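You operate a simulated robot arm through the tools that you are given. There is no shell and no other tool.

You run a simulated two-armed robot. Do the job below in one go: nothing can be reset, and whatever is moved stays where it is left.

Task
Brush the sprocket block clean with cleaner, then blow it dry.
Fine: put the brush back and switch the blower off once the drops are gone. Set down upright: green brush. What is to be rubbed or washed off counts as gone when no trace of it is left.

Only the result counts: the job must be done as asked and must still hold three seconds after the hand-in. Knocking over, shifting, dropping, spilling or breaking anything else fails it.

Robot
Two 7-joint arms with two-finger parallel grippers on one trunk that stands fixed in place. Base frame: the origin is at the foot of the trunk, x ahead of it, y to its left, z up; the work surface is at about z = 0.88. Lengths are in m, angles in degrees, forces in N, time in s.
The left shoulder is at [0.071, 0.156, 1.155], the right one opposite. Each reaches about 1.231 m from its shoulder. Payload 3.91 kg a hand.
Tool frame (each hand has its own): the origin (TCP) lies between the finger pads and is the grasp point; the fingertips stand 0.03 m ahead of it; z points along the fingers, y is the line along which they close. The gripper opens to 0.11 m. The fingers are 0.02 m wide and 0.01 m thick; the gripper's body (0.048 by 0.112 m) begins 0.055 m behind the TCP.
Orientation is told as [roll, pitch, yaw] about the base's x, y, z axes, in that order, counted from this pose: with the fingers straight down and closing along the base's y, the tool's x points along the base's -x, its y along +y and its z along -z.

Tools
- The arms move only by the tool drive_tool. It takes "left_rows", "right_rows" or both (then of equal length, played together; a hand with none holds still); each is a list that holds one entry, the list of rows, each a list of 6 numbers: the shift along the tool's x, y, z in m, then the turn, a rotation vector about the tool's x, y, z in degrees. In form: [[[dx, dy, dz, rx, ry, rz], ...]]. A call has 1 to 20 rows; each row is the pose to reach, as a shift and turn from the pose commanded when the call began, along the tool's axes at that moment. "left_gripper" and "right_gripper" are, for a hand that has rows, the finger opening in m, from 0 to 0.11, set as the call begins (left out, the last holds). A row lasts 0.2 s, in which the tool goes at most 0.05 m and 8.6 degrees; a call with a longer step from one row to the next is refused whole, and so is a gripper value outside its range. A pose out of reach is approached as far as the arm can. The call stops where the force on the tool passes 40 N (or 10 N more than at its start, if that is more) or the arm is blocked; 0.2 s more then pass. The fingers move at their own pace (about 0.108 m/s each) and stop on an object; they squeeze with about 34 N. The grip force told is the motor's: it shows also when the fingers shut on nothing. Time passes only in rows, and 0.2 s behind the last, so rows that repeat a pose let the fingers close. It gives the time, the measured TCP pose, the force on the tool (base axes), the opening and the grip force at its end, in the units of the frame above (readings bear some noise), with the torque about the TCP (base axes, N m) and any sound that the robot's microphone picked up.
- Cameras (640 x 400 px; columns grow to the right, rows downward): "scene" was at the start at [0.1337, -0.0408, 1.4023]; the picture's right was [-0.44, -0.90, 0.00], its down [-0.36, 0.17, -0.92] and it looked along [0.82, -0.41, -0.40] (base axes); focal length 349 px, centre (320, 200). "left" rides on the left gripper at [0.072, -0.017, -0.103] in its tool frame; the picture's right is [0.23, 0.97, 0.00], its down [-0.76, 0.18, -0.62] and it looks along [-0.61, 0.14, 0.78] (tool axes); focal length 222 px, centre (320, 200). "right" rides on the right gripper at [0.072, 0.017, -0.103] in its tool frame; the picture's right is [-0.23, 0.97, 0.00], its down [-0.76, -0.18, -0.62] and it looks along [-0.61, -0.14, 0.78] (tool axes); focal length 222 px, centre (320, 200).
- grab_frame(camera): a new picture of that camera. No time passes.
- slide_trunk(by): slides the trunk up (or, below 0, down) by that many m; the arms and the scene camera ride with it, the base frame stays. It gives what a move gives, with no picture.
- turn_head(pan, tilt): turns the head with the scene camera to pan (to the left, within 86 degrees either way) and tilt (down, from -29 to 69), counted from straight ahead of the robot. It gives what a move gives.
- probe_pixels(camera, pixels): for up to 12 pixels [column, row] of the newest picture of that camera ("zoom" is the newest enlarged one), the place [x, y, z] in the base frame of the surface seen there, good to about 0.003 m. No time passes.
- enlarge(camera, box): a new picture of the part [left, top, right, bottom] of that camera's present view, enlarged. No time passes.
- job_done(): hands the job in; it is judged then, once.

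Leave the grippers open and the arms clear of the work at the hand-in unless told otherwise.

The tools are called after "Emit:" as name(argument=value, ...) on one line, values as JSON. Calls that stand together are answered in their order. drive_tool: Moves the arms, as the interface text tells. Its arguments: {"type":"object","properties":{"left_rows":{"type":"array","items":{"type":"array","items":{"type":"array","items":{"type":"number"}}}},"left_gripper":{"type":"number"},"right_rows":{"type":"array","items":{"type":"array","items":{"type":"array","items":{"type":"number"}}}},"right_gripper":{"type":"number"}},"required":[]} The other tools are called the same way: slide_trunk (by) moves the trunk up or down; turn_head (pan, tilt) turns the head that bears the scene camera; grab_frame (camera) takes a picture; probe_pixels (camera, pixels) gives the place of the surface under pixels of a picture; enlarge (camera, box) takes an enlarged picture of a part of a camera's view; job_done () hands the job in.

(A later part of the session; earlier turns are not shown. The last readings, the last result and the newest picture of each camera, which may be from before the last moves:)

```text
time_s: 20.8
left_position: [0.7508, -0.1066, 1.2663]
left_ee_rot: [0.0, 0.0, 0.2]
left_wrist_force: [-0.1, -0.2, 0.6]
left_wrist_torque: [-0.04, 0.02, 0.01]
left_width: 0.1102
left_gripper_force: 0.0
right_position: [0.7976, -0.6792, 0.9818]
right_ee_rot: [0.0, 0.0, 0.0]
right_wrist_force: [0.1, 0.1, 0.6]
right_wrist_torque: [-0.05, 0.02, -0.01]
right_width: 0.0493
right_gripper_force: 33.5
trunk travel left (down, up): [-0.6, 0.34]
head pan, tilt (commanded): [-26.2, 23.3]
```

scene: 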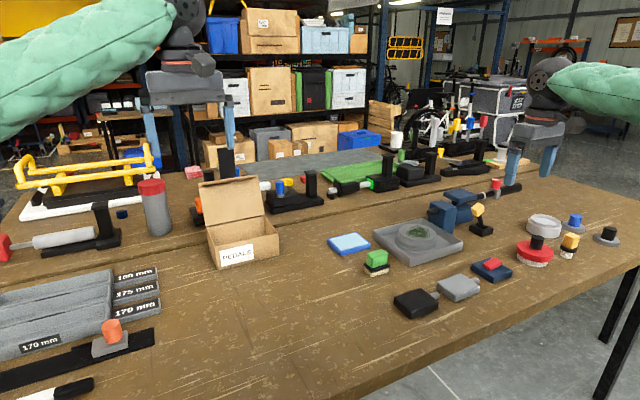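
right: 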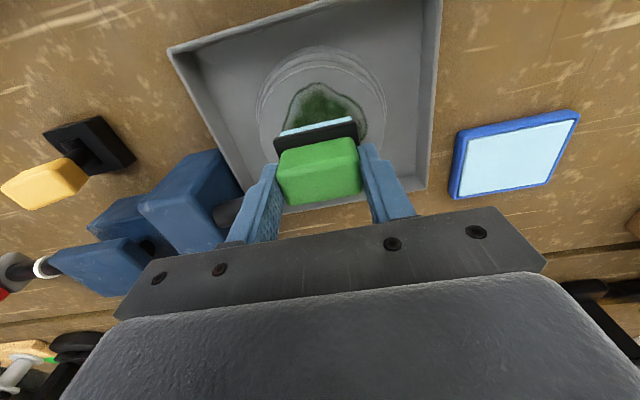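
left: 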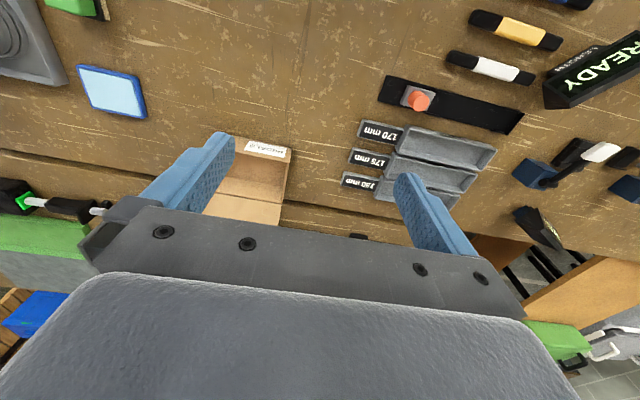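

Emit:
drive_tool(right_rows=[[[0, 0, 0.0005, 0, 0, 0], [0, 0, 0.001, 0, 0, 0], [0, 0, 0.001, 0, 0, 0]]])

Emit:
enlarge(camera="scene", box=[380, 200, 460, 260])

```text
time_s: 21.6
left_position: [0.751, -0.1067, 1.2669]
left_ee_rot: [0.1, -0.1, 0.2]
left_wrist_force: [0.1, -0.3, -0.2]
left_wrist_torque: [0.0, -0.01, 0.02]
left_width: 0.1098
left_gripper_force: 0.0
right_position: [0.7977, -0.6793, 0.9816]
right_ee_rot: [0.0, -0.2, -0.1]
right_wrist_force: [2.8, -3.0, 8.8]
right_wrist_torque: [-0.09, -0.02, 0.01]
right_width: 0.0491
right_gripper_force: 34.0
trunk travel left (down, up): [-0.6, 0.34]
head pan, tilt (commanded): [-26.2, 23.3]
```

```text
6.67 times, centred on (420, 230) of scene
```

zoom: 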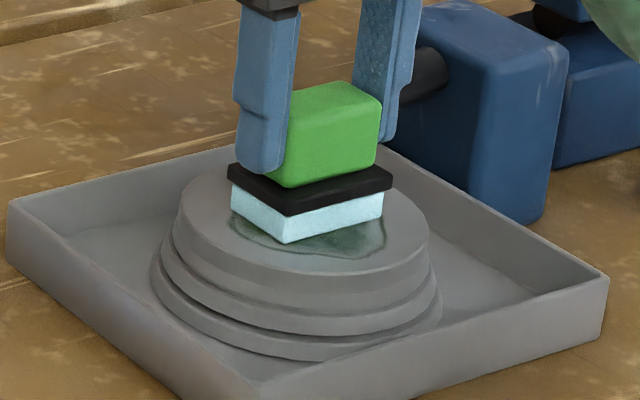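

Contact is about 9 N and the grime already looks wet. I'll start with gentle strokes along x (±0.03 m) at this height and check that the block stays put.

Emit:
drive_tool(right_rows=[[[0.01, 0, 0, 0, 0, 0], [0.02, 0, 0, 0, 0, 0], [0.03, 0, 0, 0, 0, 0], [0.02, 0, 0, 0, 0, 0], [0.01, 0, 0, 0, 0, 0], [0, 0, 0, 0, 0, 0], [-0.01, 0, 0, 0, 0, 0], [-0.02, 0, 0, 0, 0, 0], [-0.03, 0, 0, 0, 0, 0], [-0.02, 0, 0, 0, 0, 0], [-0.01, 0, 0, 0, 0, 0], [0, 0, 0, 0, 0, 0]]])

Emit:
enlarge(camera="scene", box=[380, 200, 460, 260])

Emit:
enlarge(camera="right", box=[160, 0, 450, 210])

```text
time_s: 24.2
left_position: [0.7504, -0.1055, 1.2675]
left_ee_rot: [0.0, 0.0, 0.1]
left_wrist_force: [0.0, 0.1, 0.3]
left_wrist_torque: [0.01, -0.02, 0.0]
left_width: 0.11
left_gripper_force: 0.1
right_position: [0.7981, -0.6796, 0.98]
right_ee_rot: [0.0, 0.1, 0.0]
right_wrist_force: [5.5, -0.7, 15.7]
right_wrist_torque: [0.01, -0.19, -0.04]
right_width: 0.0495
right_gripper_force: 33.8
trunk travel left (down, up): [-0.6, 0.34]
head pan, tilt (commanded): [-26.2, 23.3]
```

```text
6.67 times, centred on (420, 230) of scene
```

zoom: 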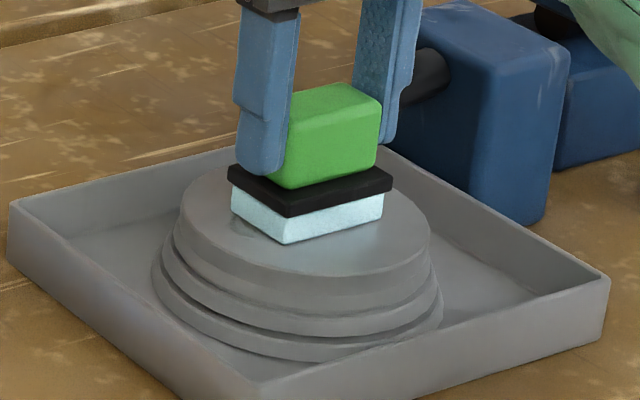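

```text
1.90 times, centred on (305, 105) of right
```

zoom: 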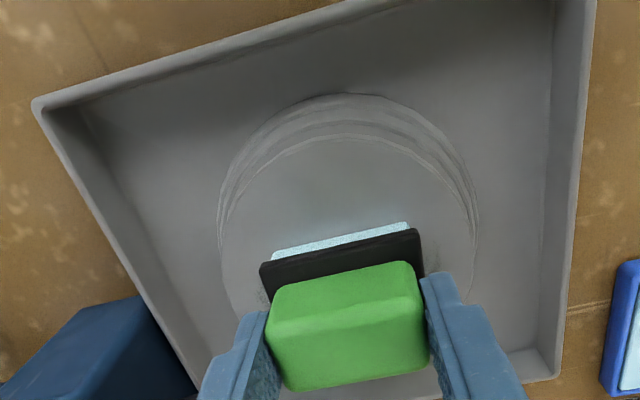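

Most of the grime is gone, and the block and tray haven't moved. The force is up to about 16 N, so I'll ease up 0.5 mm and brush the two sides at y offsets +0.013 and -0.013.

Emit:
drive_tool(right_rows=[[[0, 0.007, -0.0006, 0, 0, 0], [0, 0.013, -0.0006, 0, 0, 0], [0.014, 0.013, -0.0006, 0, 0, 0], [0.028, 0.013, -0.0006, 0, 0, 0], [0.014, 0.013, -0.0006, 0, 0, 0], [0, 0.013, -0.0006, 0, 0, 0], [-0.014, 0.013, -0.0006, 0, 0, 0], [-0.028, 0.013, -0.0006, 0, 0, 0], [-0.028, 0.0, -0.0006, 0, 0, 0], [-0.028, -0.013, -0.0006, 0, 0, 0], [-0.014, -0.013, -0.0006, 0, 0, 0], [0, -0.013, -0.0006, 0, 0, 0], [0.014, -0.013, -0.0006, 0, 0, 0], [0.028, -0.013, -0.0006, 0, 0, 0], [0.028, 0.0, -0.0006, 0, 0, 0], [0.014, 0.0, -0.0006, 0, 0, 0], [0.0, 0.0, -0.0006, 0, 0, 0]]])

Emit:
enlarge(camera="scene", box=[380, 200, 460, 260])

```text
time_s: 27.8
left_position: [0.7517, -0.1064, 1.2682]
left_ee_rot: [0.0, 0.0, 0.0]
left_wrist_force: [0.0, 0.1, 1.0]
left_wrist_torque: [0.03, -0.01, -0.01]
left_width: 0.11
left_gripper_force: 0.0
right_position: [0.7976, -0.6804, 0.9804]
right_ee_rot: [0.0, -0.1, 0.0]
right_wrist_force: [-1.9, -0.3, 5.6]
right_wrist_torque: [0.03, 0.15, 0.05]
right_width: 0.0493
right_gripper_force: 34.3
trunk travel left (down, up): [-0.6, 0.34]
head pan, tilt (commanded): [-26.2, 23.3]
```

```text
6.67 times, centred on (420, 230) of scene
```

zoom: 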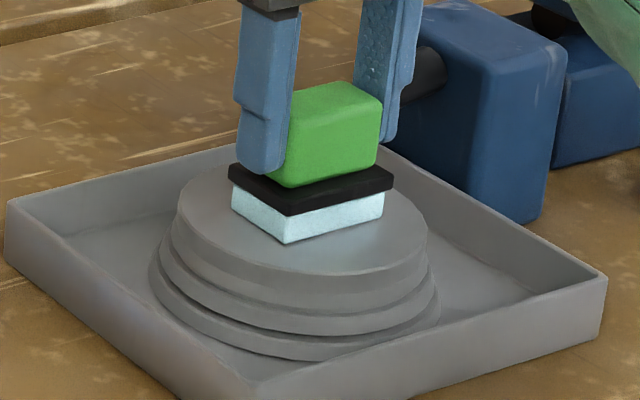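

The visible top looks clean. I'll lift the brush 0.06 and shift it aside by 0.09 in +y to inspect the whole top.

Emit:
drive_tool(right_rows=[[[0, 0, -0.01, 0, 0, 0], [0, 0, -0.035, 0, 0, 0], [0, 0, -0.065, 0, 0, 0], [0, 0.045, -0.065, 0, 0, 0], [0, 0.09, -0.065, 0, 0, 0], [0, 0.09, -0.065, 0, 0, 0]]])

Emit:
enlarge(camera="scene", box=[370, 200, 470, 270])

Emit:
enlarge(camera="right", box=[60, 40, 340, 260])

```text
time_s: 29.2
left_position: [0.7517, -0.1078, 1.2656]
left_ee_rot: [0.0, 0.0, -0.1]
left_wrist_force: [-0.5, 0.1, -0.1]
left_wrist_torque: [0.03, 0.01, 0.0]
left_width: 0.1099
left_gripper_force: 0.1
right_position: [0.7964, -0.5912, 1.0446]
right_ee_rot: [-0.1, -0.1, 0.0]
right_wrist_force: [-0.3, -0.1, -1.6]
right_wrist_torque: [0.0, -0.02, -0.01]
right_width: 0.0494
right_gripper_force: 34.4
trunk travel left (down, up): [-0.6, 0.34]
head pan, tilt (commanded): [-26.2, 23.3]
```

```text
5.71 times, centred on (420, 235) of scene
```

zoom: 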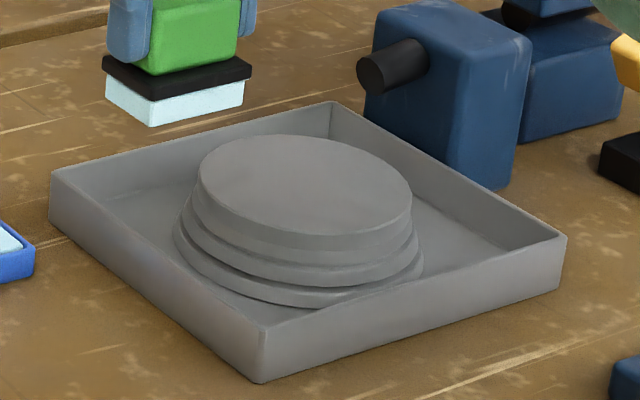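

```text
1.82 times, centred on (200, 150) of right
```

zoom: 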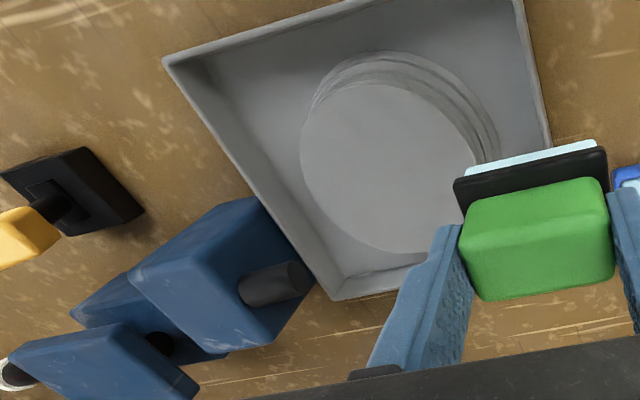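

The top looks free of green. I'll zoom right in for any remaining trace or drops.

Emit:
enlarge(camera="scene", box=[398, 218, 438, 246])

Emit:
enlarge(camera="right", box=[180, 60, 290, 160])

```text
14.29 times, centred on (418, 232) of scene
```

zoom: 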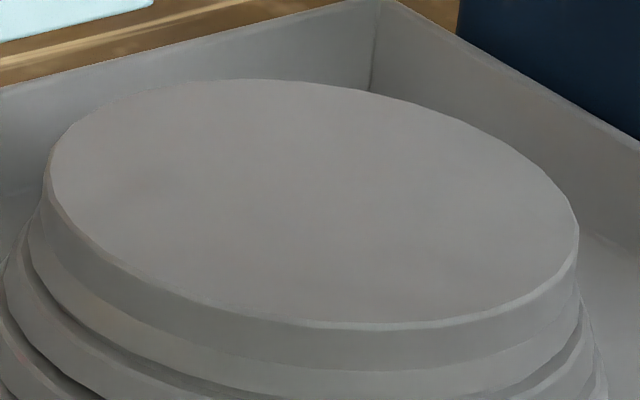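

```text
4.00 times, centred on (235, 110) of right
```

zoom: 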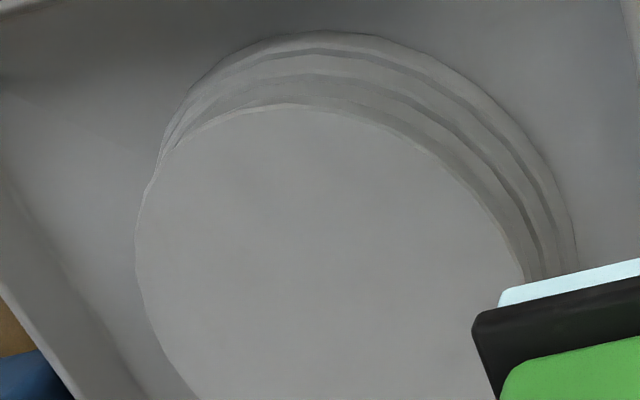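

I see no green, but there are two very faint darker patches near zoom (150,200) and (470,240). To be safe I'll brush the whole top again with the still-loaded brush, this time with strokes along y at the same light pressure.

Emit:
drive_tool(right_rows=[[[0, -0.045, 0, 0, 0, 0], [0, -0.09, 0, 0, 0, 0], [0, -0.09, 0.04, 0, 0, 0], [0, -0.09, 0.06, 0, 0, 0], [0, -0.09, 0.065, 0, 0, 0], [-0.011, -0.09, 0.065, 0, 0, 0], [-0.022, -0.09, 0.065, 0, 0, 0], [-0.022, -0.075, 0.065, 0, 0, 0], [-0.022, -0.09, 0.065, 0, 0, 0], [-0.022, -0.105, 0.065, 0, 0, 0], [-0.011, -0.106, 0.065, 0, 0, 0], [0, -0.106, 0.065, 0, 0, 0], [0, -0.09, 0.065, 0, 0, 0], [0, -0.073, 0.065, 0, 0, 0], [0.011, -0.073, 0.065, 0, 0, 0], [0.022, -0.073, 0.065, 0, 0, 0], [0.022, -0.09, 0.065, 0, 0, 0], [0.022, -0.106, 0.065, 0, 0, 0], [0.011, -0.098, 0.065, 0, 0, 0], [0, -0.09, 0.065, 0, 0, 0]]])

```text
time_s: 33.4
left_position: [0.7526, -0.1063, 1.2672]
left_ee_rot: [0.1, 0.0, 0.0]
left_wrist_force: [-0.4, -0.3, 0.3]
left_wrist_torque: [0.01, 0.02, 0.01]
left_width: 0.1102
left_gripper_force: 0.0
right_position: [0.798, -0.68, 0.9798]
right_ee_rot: [0.0, 0.0, 0.0]
right_wrist_force: [-2.3, 0.7, 5.8]
right_wrist_torque: [0.01, 0.1, -0.04]
right_width: 0.0493
right_gripper_force: 33.7
trunk travel left (down, up): [-0.6, 0.34]
head pan, tilt (commanded): [-26.2, 23.3]
```

Contact is steady at about 6 N. I'll do one more x-direction pass over the full width, then lift and look.

Emit:
drive_tool(right_rows=[[[0, 0.015, 0, 0, 0, 0], [0.015, 0.016, 0, 0, 0, 0], [0.03, 0.016, 0, 0, 0, 0], [0.015, 0.016, 0, 0, 0, 0], [0, 0.016, 0, 0, 0, 0], [-0.015, 0.016, 0, 0, 0, 0], [-0.03, 0.016, 0, 0, 0, 0], [-0.03, 0, 0, 0, 0, 0], [-0.015, 0, 0, 0, 0, 0], [0, 0, 0, 0, 0, 0], [0.015, 0, 0, 0, 0, 0], [0.03, 0, 0, 0, 0, 0], [0.03, -0.015, 0, 0, 0, 0], [0.015, -0.016, 0, 0, 0, 0], [0, -0.016, 0, 0, 0, 0], [-0.015, -0.016, 0, 0, 0, 0], [-0.03, -0.016, 0, 0, 0, 0], [-0.015, -0.008, 0, 0, 0, 0], [0, 0, 0, 0, 0, 0]]])

Emit:
drive_tool(right_rows=[[[0, 0, -0.01, 0, 0, 0], [0, 0, -0.035, 0, 0, 0], [0, 0, -0.065, 0, 0, 0], [0, 0.045, -0.065, 0, 0, 0], [0, 0.09, -0.065, 0, 0, 0], [0, 0.12, -0.065, 0, 0, 0], [0, 0.12, -0.065, 0, 0, 0]]])

Emit:
enlarge(camera="scene", box=[398, 218, 438, 246])

Emit:
enlarge(camera="right", box=[140, 40, 290, 180])

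```text
time_s: 37.4
left_position: [0.7516, -0.1052, 1.2679]
left_ee_rot: [0.0, 0.0, 0.1]
left_wrist_force: [0.8, -0.2, 0.6]
left_wrist_torque: [-0.01, 0.0, 0.02]
left_width: 0.1098
left_gripper_force: 0.1
right_position: [0.7997, -0.6789, 0.9807]
right_ee_rot: [0.0, 0.1, 0.0]
right_wrist_force: [0.0, -2.9, 8.9]
right_wrist_torque: [-0.14, -0.03, 0.01]
right_width: 0.0497
right_gripper_force: 33.9
trunk travel left (down, up): [-0.6, 0.34]
head pan, tilt (commanded): [-26.2, 23.3]
```

```text
time_s: 39.0
left_position: [0.7531, -0.1072, 1.2677]
left_ee_rot: [0.0, 0.1, 0.0]
left_wrist_force: [-0.6, 0.4, -0.4]
left_wrist_torque: [0.01, 0.0, 0.02]
left_width: 0.1102
left_gripper_force: 0.0
right_position: [0.7981, -0.5606, 1.046]
right_ee_rot: [0.1, 0.0, 0.1]
right_wrist_force: [1.2, -0.7, -1.1]
right_wrist_torque: [0.02, 0.02, 0.0]
right_width: 0.0497
right_gripper_force: 34.0
trunk travel left (down, up): [-0.6, 0.34]
head pan, tilt (commanded): [-26.2, 23.3]
```

```text
14.29 times, centred on (418, 232) of scene
```

zoom: 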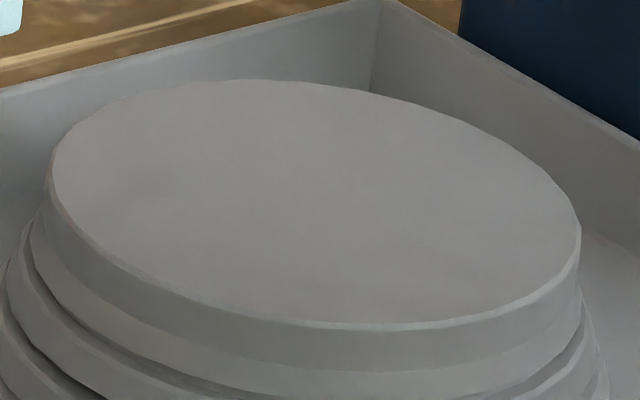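

```text
2.86 times, centred on (215, 110) of right
```

zoom: 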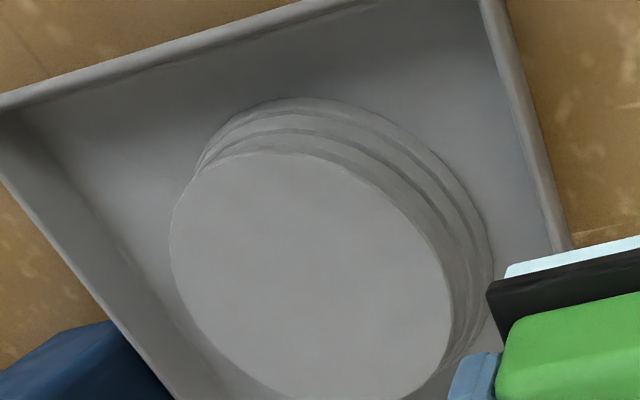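

The top is uniformly grey with no trace of green. Before setting the brush down I'll check how it sits in the grip.

Emit:
enlarge(camera="scene", box=[345, 175, 435, 245])

Emit:
grab_frame(camera="right")

```text
5.71 times, centred on (390, 210) of scene
```

zoom: 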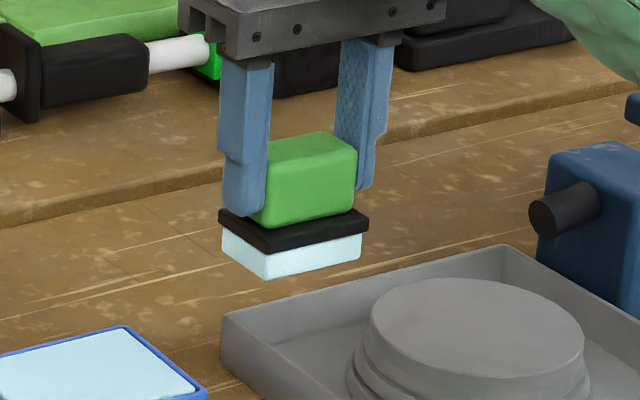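

```text
taken
```

right: 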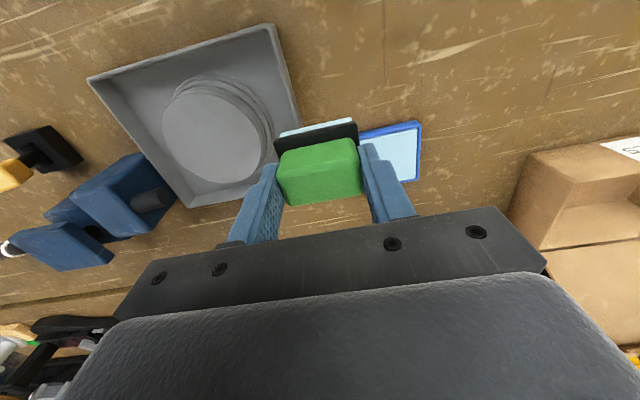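

The brush is still level in the grip. I'll carry it back above its original spot (0.739, -0.4985) and lower to about 6 mm above the bench.

Emit:
drive_tool(right_rows=[[[0.02, 0.02, 0, 0, 0, 0], [0.04, 0.041, 0, 0, 0, 0], [0.058, 0.0615, 0, 0, 0, 0], [0.058, 0.0615, 0.03, 0, 0, 0], [0.058, 0.0615, 0.06, 0, 0, 0], [0.058, 0.0615, 0.085, 0, 0, 0], [0.058, 0.0615, 0.1, 0, 0, 0], [0.058, 0.0615, 0.1, 0, 0, 0]]])

Emit:
enlarge(camera="scene", box=[340, 220, 410, 285])

```text
time_s: 40.8
left_position: [0.7521, -0.1064, 1.266]
left_ee_rot: [0.0, -0.1, 0.0]
left_wrist_force: [-0.3, 0.7, 0.0]
left_wrist_torque: [0.0, -0.02, 0.0]
left_width: 0.1101
left_gripper_force: 0.0
right_position: [0.7386, -0.4989, 0.9456]
right_ee_rot: [0.1, 0.0, 0.0]
right_wrist_force: [0.2, 0.2, -0.6]
right_wrist_torque: [0.03, 0.0, 0.02]
right_width: 0.0491
right_gripper_force: 34.5
trunk travel left (down, up): [-0.6, 0.34]
head pan, tilt (commanded): [-26.2, 23.3]
```

```text
6.15 times, centred on (375, 252) of scene
```

zoom: 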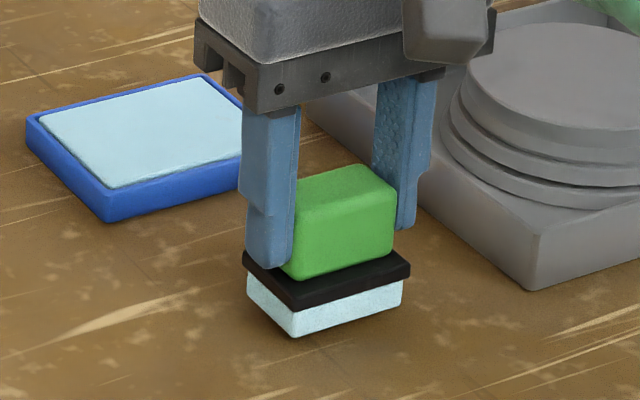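

There's a small gap under the bristles. I'll lower slowly to contact at about z 0.939.

Emit:
drive_tool(right_rows=[[[0, 0, 0.003, 0, 0, 0], [0, 0, 0.005, 0, 0, 0], [0, 0, 0.006, 0, 0, 0], [0, 0, 0.0068, 0, 0, 0], [0, 0, 0.0068, 0, 0, 0]]])

```text
time_s: 42.0
left_position: [0.7523, -0.1062, 1.2664]
left_ee_rot: [0.0, 0.0, 0.1]
left_wrist_force: [0.4, 0.1, -0.9]
left_wrist_torque: [-0.02, 0.02, 0.0]
left_width: 0.1098
left_gripper_force: 0.1
right_position: [0.7399, -0.4979, 0.9386]
right_ee_rot: [-0.1, 0.0, 0.1]
right_wrist_force: [1.1, -0.4, 1.5]
right_wrist_torque: [-0.09, 0.0, 0.03]
right_width: 0.0493
right_gripper_force: 33.8
trunk travel left (down, up): [-0.6, 0.34]
head pan, tilt (commanded): [-26.2, 23.3]
```

The force reads about 1.5 N, barely touching. I'll go 0.6 mm further to be sure it stands on the bench.

Emit:
drive_tool(right_rows=[[[0, 0, 0.0006, 0, 0, 0], [0, 0, 0.0006, 0, 0, 0]]])

```text
time_s: 42.6
left_position: [0.7521, -0.1061, 1.2667]
left_ee_rot: [0.0, -0.1, 0.0]
left_wrist_force: [0.2, 0.1, -0.5]
left_wrist_torque: [-0.03, 0.0, 0.01]
left_width: 0.1098
left_gripper_force: 0.1
right_position: [0.741, -0.4975, 0.9392]
right_ee_rot: [0.0, 0.0, 0.0]
right_wrist_force: [2.9, -1.7, 6.5]
right_wrist_torque: [-0.08, -0.02, 0.02]
right_width: 0.0495
right_gripper_force: 34.1
trunk travel left (down, up): [-0.6, 0.34]
head pan, tilt (commanded): [-26.2, 23.3]
```

It's standing on the bench with 6.5 N contact. I'll open the fingers to 0.08 in place.

Emit:
drive_tool(right_rows=[[[0, 0, 0, 0, 0, 0], [0, 0, 0, 0, 0, 0], [0, 0, 0, 0, 0, 0]]], right_gripper=0.08)

Emit:
enlarge(camera="scene", box=[340, 220, 410, 285])

Emit:
grab_frame(camera="right")

```text
time_s: 43.4
left_position: [0.752, -0.1065, 1.2659]
left_ee_rot: [0.0, 0.0, 0.1]
left_wrist_force: [0.0, -0.3, -0.4]
left_wrist_torque: [-0.02, 0.03, 0.03]
left_width: 0.1098
left_gripper_force: 0.2
right_position: [0.7401, -0.4984, 0.9384]
right_ee_rot: [0.1, -0.1, 0.1]
right_wrist_force: [0.5, -0.5, 0.1]
right_wrist_torque: [-0.04, -0.04, 0.02]
right_width: 0.0801
right_gripper_force: 0.2
trunk travel left (down, up): [-0.6, 0.34]
head pan, tilt (commanded): [-26.2, 23.3]
```

```text
6.15 times, centred on (375, 252) of scene
```

zoom: 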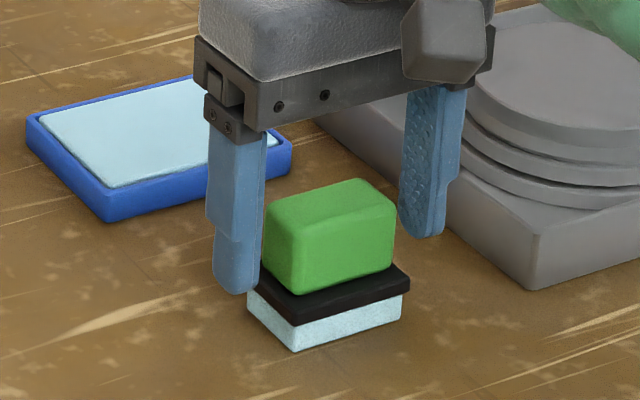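

```text
taken
```

right: 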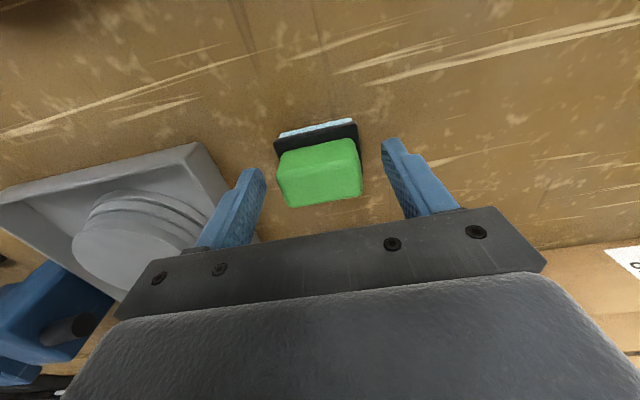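

The brush stands upright and free. I'll lift straight up 0.2 m.

Emit:
drive_tool(right_rows=[[[0, 0, -0.02, 0, 0, 0], [0, 0, -0.06, 0, 0, 0], [0, 0, -0.1, 0, 0, 0], [0, 0, -0.15, 0, 0, 0], [0, 0, -0.2, 0, 0, 0], [0, 0, -0.2, 0, 0, 0]]])

Emit:
enlarge(camera="scene", box=[340, 195, 480, 285])

Emit:
grab_frame(camera="right")

```text
time_s: 44.8
left_position: [0.7539, -0.1067, 1.2649]
left_ee_rot: [0.0, 0.0, 0.0]
left_wrist_force: [-0.2, -0.2, -0.4]
left_wrist_torque: [-0.01, 0.02, 0.0]
left_width: 0.11
left_gripper_force: 0.0
right_position: [0.7409, -0.4999, 1.1366]
right_ee_rot: [0.0, 0.2, 0.0]
right_wrist_force: [-0.5, 0.9, -0.8]
right_wrist_torque: [0.0, -0.01, -0.02]
right_width: 0.0799
right_gripper_force: 0.0
trunk travel left (down, up): [-0.6, 0.34]
head pan, tilt (commanded): [-26.2, 23.3]
```

```text
4.44 times, centred on (410, 240) of scene
```

zoom: 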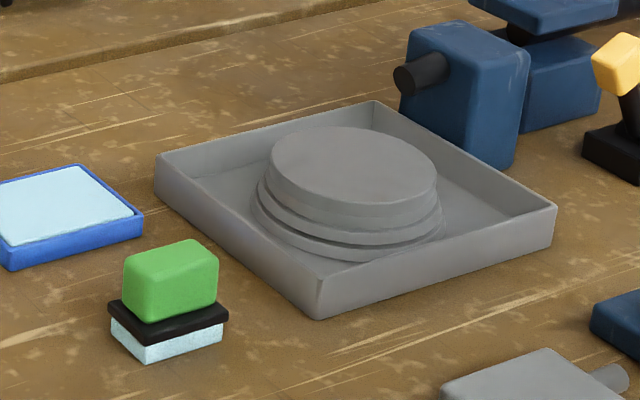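

```text
taken
```

right: 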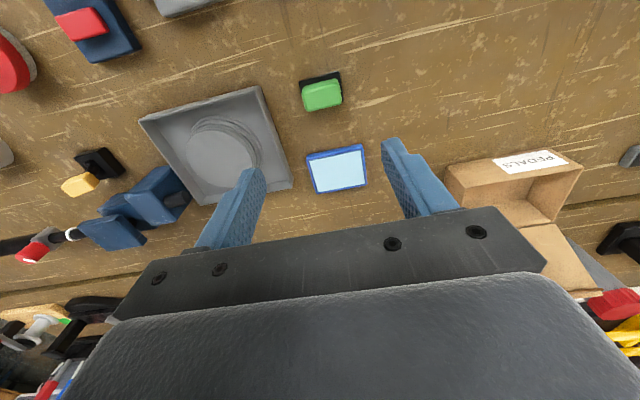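

The brush stands where it was, and the block top is clean and slightly darker, so probably wet. Now the lever: I'll zoom in and measure its base, shaft and knob.

Emit:
enlarge(camera="scene", box=[460, 195, 505, 240])

```text
8.89 times, centred on (482, 218) of scene
```

zoom: 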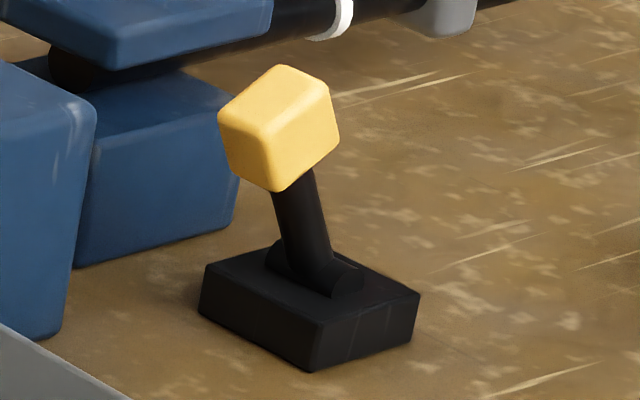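

Emit:
probe_pixels(camera="zoom", pixels=[[282, 70], [225, 115], [328, 90], [275, 185], [265, 140], [310, 125], [280, 95], [335, 130], [290, 190], [320, 260], [350, 285], [270, 260]])

Emit:
probe_pixels(camera="zoom", pixels=[[207, 270], [275, 240], [418, 295], [312, 325], [310, 365], [412, 345], [200, 310], [250, 290], [330, 310], [390, 290], [300, 240], [310, 180]])

```text
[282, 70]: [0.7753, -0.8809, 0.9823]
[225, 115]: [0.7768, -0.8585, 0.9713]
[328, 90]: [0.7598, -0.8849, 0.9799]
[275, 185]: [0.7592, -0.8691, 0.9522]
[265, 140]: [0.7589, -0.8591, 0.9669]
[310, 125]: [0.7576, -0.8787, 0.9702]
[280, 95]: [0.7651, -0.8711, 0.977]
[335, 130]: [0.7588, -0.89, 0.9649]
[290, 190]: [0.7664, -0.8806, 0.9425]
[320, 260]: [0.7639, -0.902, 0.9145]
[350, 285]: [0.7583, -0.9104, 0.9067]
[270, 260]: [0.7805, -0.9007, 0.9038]
```

```text
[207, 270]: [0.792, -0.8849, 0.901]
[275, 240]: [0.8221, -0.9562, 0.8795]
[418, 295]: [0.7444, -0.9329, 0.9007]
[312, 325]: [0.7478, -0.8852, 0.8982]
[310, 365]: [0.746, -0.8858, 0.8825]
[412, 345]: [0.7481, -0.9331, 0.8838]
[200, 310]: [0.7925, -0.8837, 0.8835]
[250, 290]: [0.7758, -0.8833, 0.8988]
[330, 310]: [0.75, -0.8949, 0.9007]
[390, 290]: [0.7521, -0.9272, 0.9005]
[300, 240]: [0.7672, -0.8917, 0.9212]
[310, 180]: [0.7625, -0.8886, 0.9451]
```

The lever base is centred at about (0.7695, -0.909). The knob is centred near (0.768, -0.874, 0.966), leaning about 28° toward +y, and the hinge runs along x. On the way there I'll stop over the block and look at the top from the right camera, with the fingers closed.

Emit:
drive_tool(right_rows=[[[-0.012, -0.04, 0, 0, 0, 0], [-0.024, -0.08, 0, 0, 0, 0], [-0.036, -0.12, 0, 0, 0, 0], [-0.048, -0.16, 0, 0, 0, 0], [-0.06, -0.2, 0, 0, 0, 0], [-0.06, -0.2, 0, 0, 0, 0]]], right_gripper=0.0)

Emit:
grab_frame(camera="right")

Emit:
enlarge(camera="right", box=[230, 70, 390, 180])

```text
time_s: 46.2
left_position: [0.7515, -0.1066, 1.267]
left_ee_rot: [0.1, 0.0, 0.0]
left_wrist_force: [0.1, 0.8, -0.2]
left_wrist_torque: [0.0, 0.02, 0.02]
left_width: 0.1101
left_gripper_force: 0.0
right_position: [0.8012, -0.7, 1.1385]
right_ee_rot: [0.0, 0.0, 0.1]
right_wrist_force: [-0.5, -0.3, -0.2]
right_wrist_torque: [0.01, -0.04, -0.02]
right_width: 0.0
right_gripper_force: 33.7
trunk travel left (down, up): [-0.6, 0.34]
head pan, tilt (commanded): [-26.2, 23.3]
```

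```text
taken
```

right: 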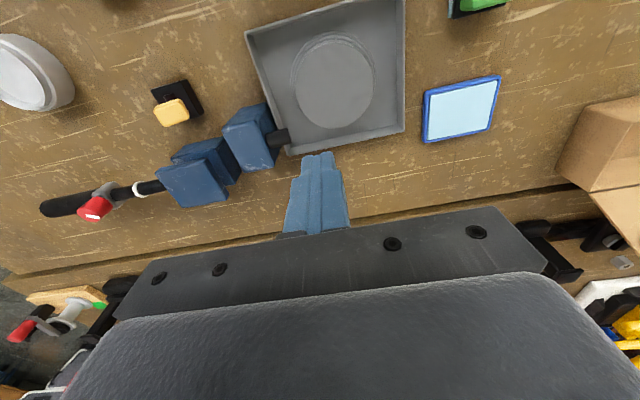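

```text
3.64 times, centred on (310, 125) of right
```

zoom: 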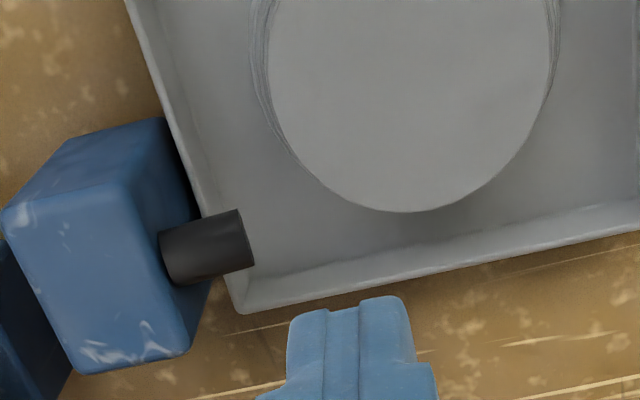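

From above I can see the nozzle and the whole block. I'll zoom on the block and the nozzle to look for drops and see where the nozzle points.

Emit:
enlarge(camera="right", box=[275, 20, 395, 140])

Emit:
enlarge(camera="scene", box=[395, 195, 475, 250])

```text
3.33 times, centred on (335, 80) of right
```

zoom: 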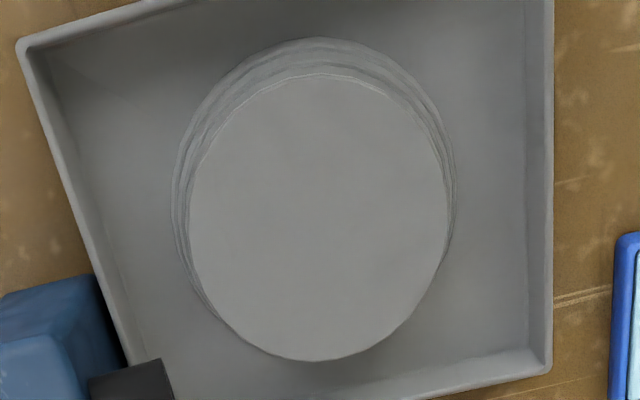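

```text
7.27 times, centred on (435, 222) of scene
```

zoom: 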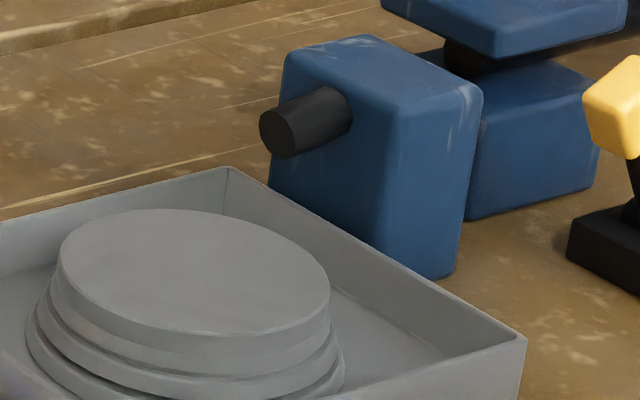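

No drops are visible to my eye, though the top may still carry a thin wet film. I'll probe the nozzle tip and top line and the blower body to know its aim.

Emit:
probe_pixels(camera="zoom", pixels=[[275, 130], [275, 112], [290, 108], [320, 92], [340, 125], [310, 130], [285, 60], [365, 38], [478, 90], [395, 110], [455, 270], [275, 180]])

```text
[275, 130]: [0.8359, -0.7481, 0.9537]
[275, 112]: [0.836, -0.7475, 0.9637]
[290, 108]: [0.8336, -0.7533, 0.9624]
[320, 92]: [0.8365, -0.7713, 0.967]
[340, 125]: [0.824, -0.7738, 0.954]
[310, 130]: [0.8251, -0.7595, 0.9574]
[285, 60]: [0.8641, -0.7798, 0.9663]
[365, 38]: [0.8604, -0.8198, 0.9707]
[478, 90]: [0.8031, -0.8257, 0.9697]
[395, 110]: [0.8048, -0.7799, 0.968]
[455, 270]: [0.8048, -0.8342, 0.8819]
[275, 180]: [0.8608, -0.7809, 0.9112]
```

The nozzle axis runs along +y at about x 0.834, z 0.955, slightly above the far part of the block top. One more very close look at the block top for drops before I move on.

Emit:
enlarge(camera="right", box=[300, 50, 350, 90])

Emit:
enlarge(camera="right", box=[330, 40, 380, 130])

Emit:
enlarge(camera="scene", box=[392, 215, 442, 255])

```text
10.00 times, centred on (325, 70) of right
```

zoom: 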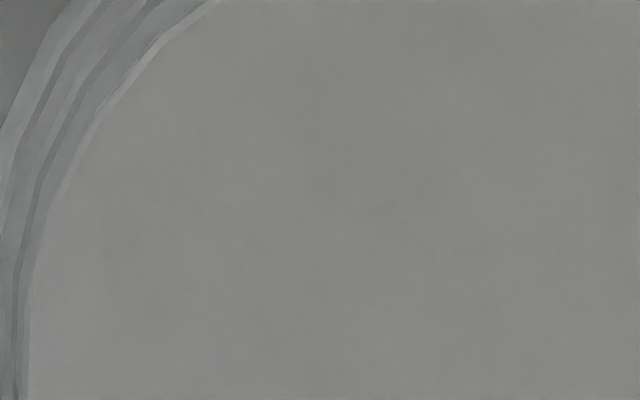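

```text
4.44 times, centred on (355, 85) of right
```

zoom: 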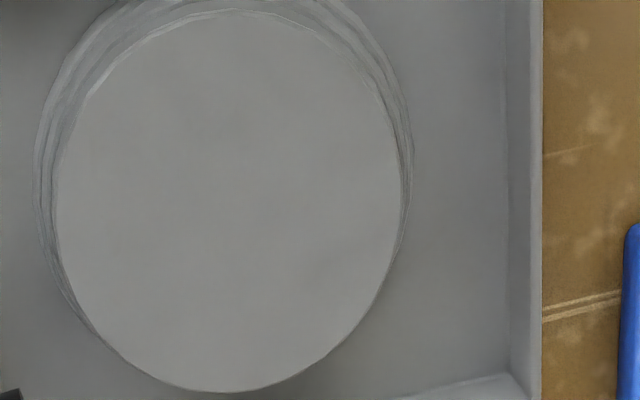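

```text
10.00 times, centred on (417, 235) of scene
```

zoom: 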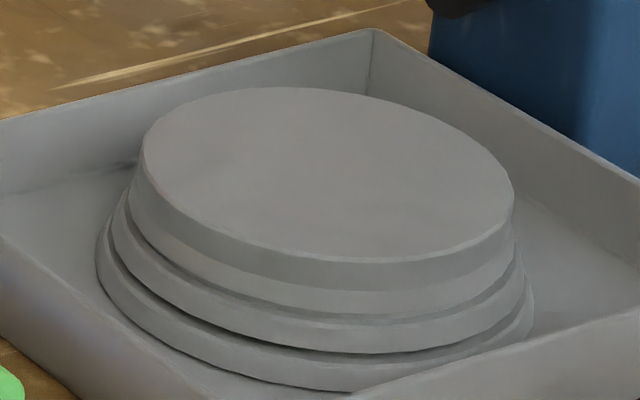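

There's still nothing obvious on the block. I'll go to the lever: across to (0.768, -0.832) on the knob's +y side, then down to z about 1.04 with closed fingers, and look before going lower.

Emit:
drive_tool(right_rows=[[[0.01, -0.04, 0, 0, 0, 0], [0.02, -0.08, 0, 0, 0, 0], [0.031, -0.1175, 0, 0, 0, 0], [0.031, -0.1335, 0.02, 0, 0, 0], [0.031, -0.1335, 0.06, 0, 0, 0], [0.031, -0.1335, 0.098, 0, 0, 0], [0.031, -0.1335, 0.098, 0, 0, 0]]])

Emit:
grab_frame(camera="right")

Emit:
enlarge(camera="scene", box=[400, 130, 540, 250])

```text
time_s: 47.8
left_position: [0.7517, -0.1062, 1.2664]
left_ee_rot: [0.1, 0.0, 0.0]
left_wrist_force: [0.1, 0.3, 0.5]
left_wrist_torque: [-0.02, -0.02, -0.01]
left_width: 0.1104
left_gripper_force: 0.0
right_position: [0.7692, -0.8316, 1.0394]
right_ee_rot: [0.1, 0.0, 0.1]
right_wrist_force: [0.8, -0.6, 1.2]
right_wrist_torque: [0.0, 0.01, 0.02]
right_width: 0.0
right_gripper_force: 33.9
trunk travel left (down, up): [-0.6, 0.34]
head pan, tilt (commanded): [-26.2, 23.3]
```

```text
taken
```

right: 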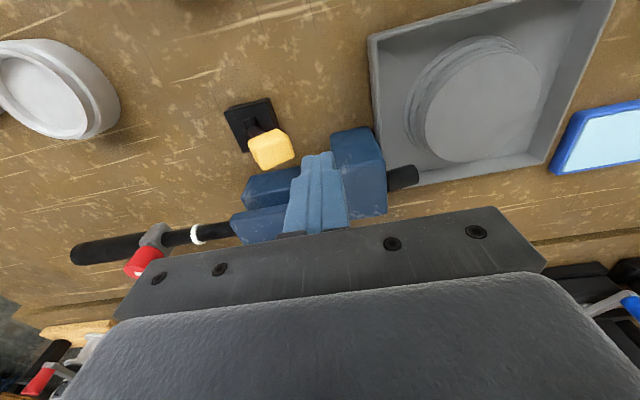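

```text
3.33 times, centred on (470, 190) of scene
```

zoom: 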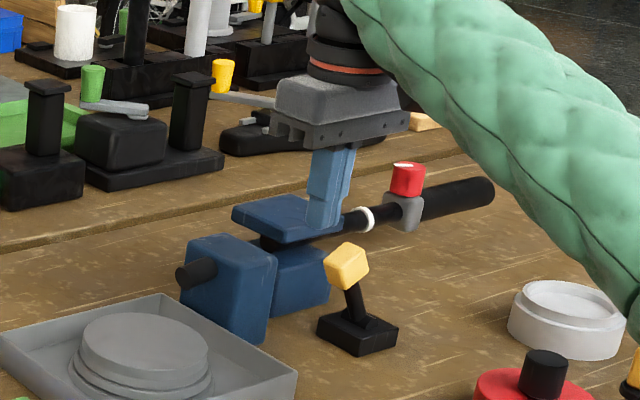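

The fingers hover beside the knob. I'll check where the vise plate's near edge and the blower lie relative to the finger's way down.

Emit:
probe_pixels(camera="zoom", pixels=[[286, 240], [235, 213], [300, 232], [330, 290], [276, 312], [268, 262], [322, 222], [345, 255], [365, 262], [345, 242], [408, 170], [415, 165]])

```text
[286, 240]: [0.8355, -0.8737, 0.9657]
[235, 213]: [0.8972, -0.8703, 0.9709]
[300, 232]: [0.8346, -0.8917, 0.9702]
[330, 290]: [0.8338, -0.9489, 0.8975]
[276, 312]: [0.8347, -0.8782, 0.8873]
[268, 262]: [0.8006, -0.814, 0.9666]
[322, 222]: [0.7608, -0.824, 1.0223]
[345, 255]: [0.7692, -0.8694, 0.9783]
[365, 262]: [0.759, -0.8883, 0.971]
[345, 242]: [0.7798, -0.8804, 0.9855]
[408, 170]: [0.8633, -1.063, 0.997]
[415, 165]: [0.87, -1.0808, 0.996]
```

The vise starts at x 0.834 and the blower at x 0.80. My fingers span x 0.759–0.779, so the way down is free. I'll lower to TCP z 0.985, putting the tips at 0.955 at knob height on its +y side.

Emit:
drive_tool(right_rows=[[[0, 0, 0.025, 0, 0, 0], [0, 0, 0.045, 0, 0, 0], [0, 0, 0.0554, 0, 0, 0], [0, 0, 0.0554, 0, 0, 0]]])

Emit:
grab_frame(camera="right")

Emit:
enlarge(camera="scene", box=[440, 170, 520, 240])

```text
time_s: 48.8
left_position: [0.7514, -0.1071, 1.2667]
left_ee_rot: [0.0, 0.0, 0.2]
left_wrist_force: [0.5, 0.0, 1.2]
left_wrist_torque: [0.01, 0.03, -0.02]
left_width: 0.1097
left_gripper_force: 0.1
right_position: [0.7683, -0.8327, 0.9852]
right_ee_rot: [0.1, 0.0, -0.1]
right_wrist_force: [0.0, 0.3, 0.7]
right_wrist_torque: [-0.01, 0.03, 0.0]
right_width: 0.0
right_gripper_force: 33.6
trunk travel left (down, up): [-0.6, 0.34]
head pan, tilt (commanded): [-26.2, 23.3]
```

```text
taken
```

right: 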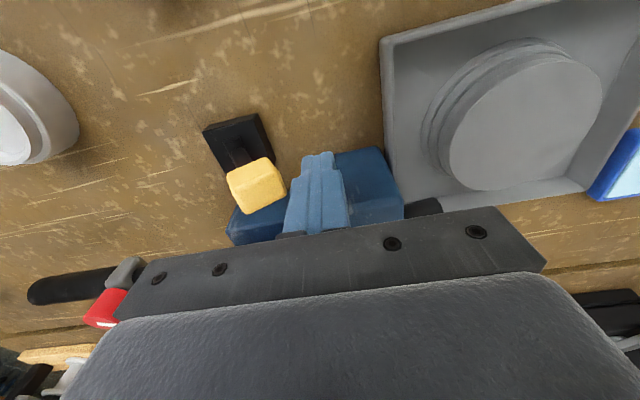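

```text
5.71 times, centred on (480, 205) of scene
```

zoom: 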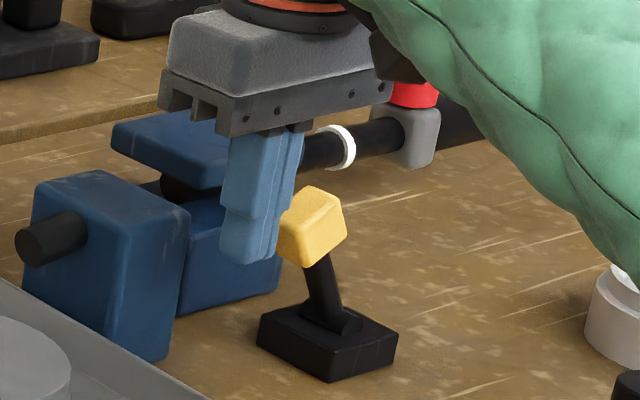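

The finger is on the knob's +y side at knob height. I'll check the whole scene for forearm clearance before pushing.

Emit:
grab_frame(camera="scene")

Emit:
probe_pixels(camera="scene", pixels=[[530, 190], [550, 205], [570, 200], [600, 215], [620, 180], [560, 160], [510, 165], [635, 230]])

```text
taken
```

scene: 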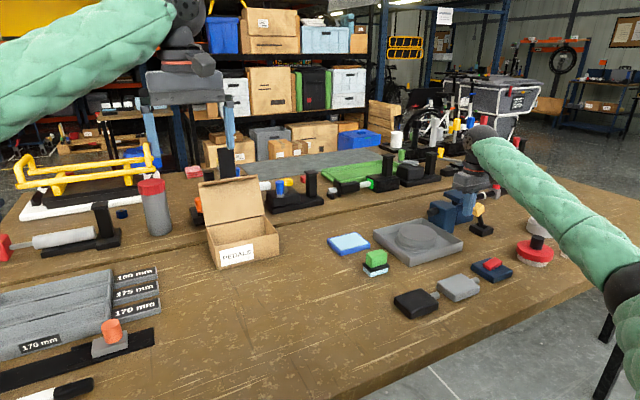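

```text
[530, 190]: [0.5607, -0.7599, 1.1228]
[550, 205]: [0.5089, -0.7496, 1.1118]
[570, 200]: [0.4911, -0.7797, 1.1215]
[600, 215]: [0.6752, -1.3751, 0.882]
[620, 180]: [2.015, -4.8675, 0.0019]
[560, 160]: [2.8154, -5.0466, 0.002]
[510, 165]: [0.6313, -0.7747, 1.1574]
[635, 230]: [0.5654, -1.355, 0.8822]
```

The forearm slopes down toward the elbow, so I'll probe its lowest parts for clearance over the red disc and the bench edge.

Emit:
probe_pixels(camera="scene", pixels=[[590, 240], [605, 255], [620, 285], [630, 320], [600, 230], [580, 215], [635, 260], [633, 350], [575, 225], [560, 230], [545, 245], [520, 205]])

Emit:
turn_head(pan=-45, tilt=30)

Emit:
grab_frame(camera="scene")

```text
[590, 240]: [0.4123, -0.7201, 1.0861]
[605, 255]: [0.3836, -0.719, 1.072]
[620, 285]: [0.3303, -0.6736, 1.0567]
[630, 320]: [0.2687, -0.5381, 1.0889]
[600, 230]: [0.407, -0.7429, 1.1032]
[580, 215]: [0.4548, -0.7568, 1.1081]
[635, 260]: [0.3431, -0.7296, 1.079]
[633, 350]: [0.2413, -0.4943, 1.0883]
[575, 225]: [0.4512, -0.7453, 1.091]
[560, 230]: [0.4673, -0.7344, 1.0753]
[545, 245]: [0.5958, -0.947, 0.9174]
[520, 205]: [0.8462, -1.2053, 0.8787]
```

```text
time_s: 49.6
left_position: [0.7509, -0.1072, 1.2648]
left_ee_rot: [0.0, 0.1, 0.1]
left_wrist_force: [0.1, 0.4, 0.0]
left_wrist_torque: [-0.02, 0.01, 0.01]
left_width: 0.1099
left_gripper_force: 0.1
right_position: [0.768, -0.8316, 0.9856]
right_ee_rot: [0.1, 0.0, 0.1]
right_wrist_force: [-0.8, -0.5, 0.8]
right_wrist_torque: [0.0, -0.01, 0.02]
right_width: 0.0001
right_gripper_force: 33.9
trunk travel left (down, up): [-0.6, 0.34]
head pan, tilt (commanded): [-45.0, 30.0]
```

```text
taken
```

scene: 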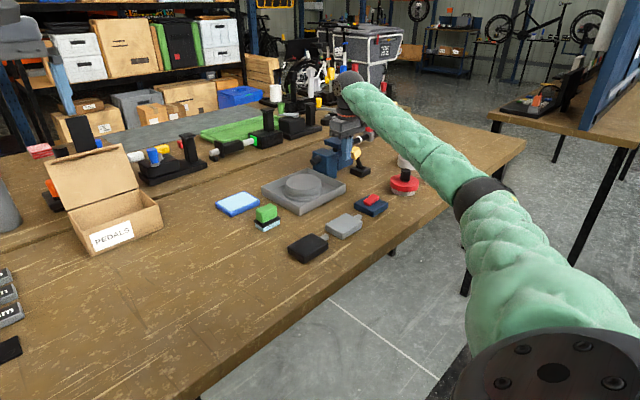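

The forearm clears everything by 8 cm or more. I'll start pushing the knob slowly toward -y, first by 0.03 m, and read the force and sound.

Emit:
drive_tool(right_rows=[[[0, -0.008, 0, 0, 0, 0], [0, -0.014, 0, 0, 0, 0], [0, -0.018, 0, 0, 0, 0], [0, -0.022, 0, 0, 0, 0], [0, -0.026, 0, 0, 0, 0], [0, -0.03, 0, 0, 0, 0]]])

Emit:
enlarge(camera="scene", box=[310, 120, 390, 190])

```text
time_s: 51.0
left_position: [0.7513, -0.1069, 1.266]
left_ee_rot: [0.0, 0.1, -0.1]
left_wrist_force: [-0.2, 0.4, 0.2]
left_wrist_torque: [0.03, 0.01, 0.02]
left_width: 0.11
left_gripper_force: 0.1
right_position: [0.7689, -0.8628, 0.986]
right_ee_rot: [-0.1, 0.0, 0.0]
right_wrist_force: [-0.9, 1.5, 2.3]
right_wrist_torque: [0.02, -0.02, 0.03]
right_width: 0.0
right_gripper_force: 34.2
trunk travel left (down, up): [-0.6, 0.34]
head pan, tilt (commanded): [-45.0, 30.0]
```

```text
5.71 times, centred on (350, 155) of scene
```

zoom: 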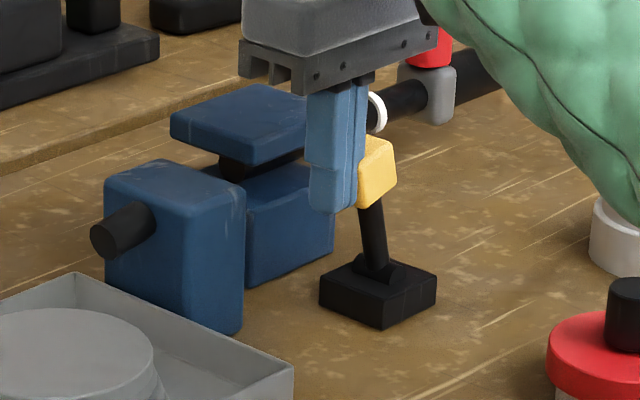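

The lever turns easily at about 1.5 N and the base stays put. I'll continue another 0.03.

Emit:
drive_tool(right_rows=[[[0, -0.005, 0, 0, 0, 0], [0, -0.01, 0, 0, 0, 0], [0, -0.015, 0, 0, 0, 0], [0, -0.02, 0, 0, 0, 0], [0, -0.025, 0, 0, 0, 0], [0, -0.03, 0, 0, 0, 0]]])

Emit:
enlarge(camera="scene", box=[310, 120, 390, 190])

```text
time_s: 52.4
left_position: [0.7516, -0.1036, 1.2694]
left_ee_rot: [-0.2, 0.0, 0.1]
left_wrist_force: [-0.4, -0.2, 0.3]
left_wrist_torque: [0.03, 0.0, 0.02]
left_width: 0.1098
left_gripper_force: 0.1
right_position: [0.7688, -0.8904, 0.9884]
right_ee_rot: [-0.1, -0.3, 0.1]
right_wrist_force: [5.8, 8.2, 24.2]
right_wrist_torque: [0.18, -0.11, 0.04]
right_width: 0.0001
right_gripper_force: 34.2
trunk travel left (down, up): [-0.6, 0.34]
head pan, tilt (commanded): [-45.0, 30.0]
```

```text
5.71 times, centred on (350, 155) of scene
```

zoom: 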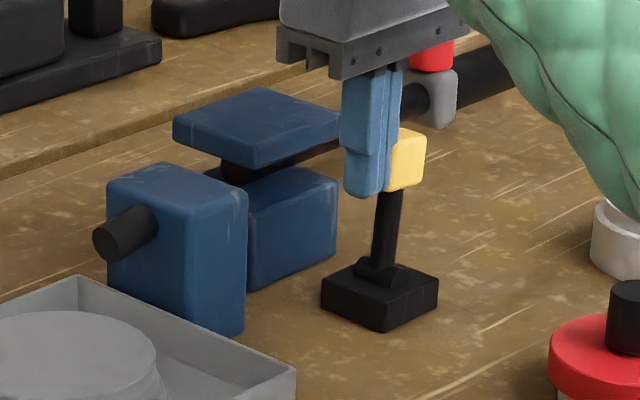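

The lever is now about upright, but the force reads 24 N upward because the knob drags my finger up along its arc. I'll relieve that by rising 5 mm before pushing on.

Emit:
drive_tool(right_rows=[[[0, 0, -0.003, 0, 0, 0], [0, 0, -0.006, 0, 0, 0], [0, 0, -0.006, 0, 0, 0]]])

Emit:
enlarge(camera="scene", box=[310, 120, 390, 190])

```text
time_s: 53.2
left_position: [0.75, -0.107, 1.2674]
left_ee_rot: [-0.1, 0.0, 0.0]
left_wrist_force: [1.1, 0.0, 0.7]
left_wrist_torque: [0.0, -0.02, 0.02]
left_width: 0.1103
left_gripper_force: 0.0
right_position: [0.7676, -0.8935, 0.9903]
right_ee_rot: [0.0, 0.1, -0.2]
right_wrist_force: [1.7, 0.3, 1.1]
right_wrist_torque: [0.01, -0.01, -0.01]
right_width: 0.0
right_gripper_force: 34.2
trunk travel left (down, up): [-0.6, 0.34]
head pan, tilt (commanded): [-45.0, 30.0]
```

```text
5.71 times, centred on (350, 155) of scene
```

zoom: 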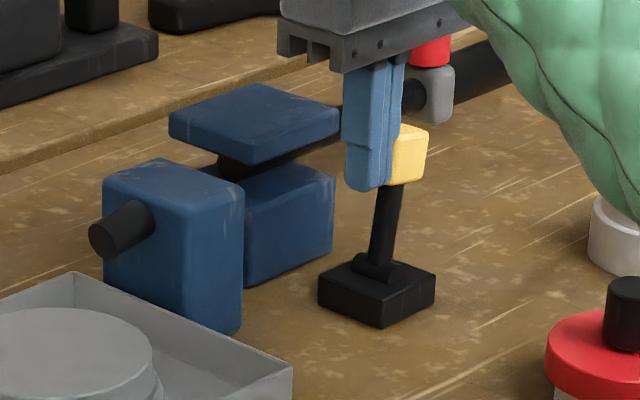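

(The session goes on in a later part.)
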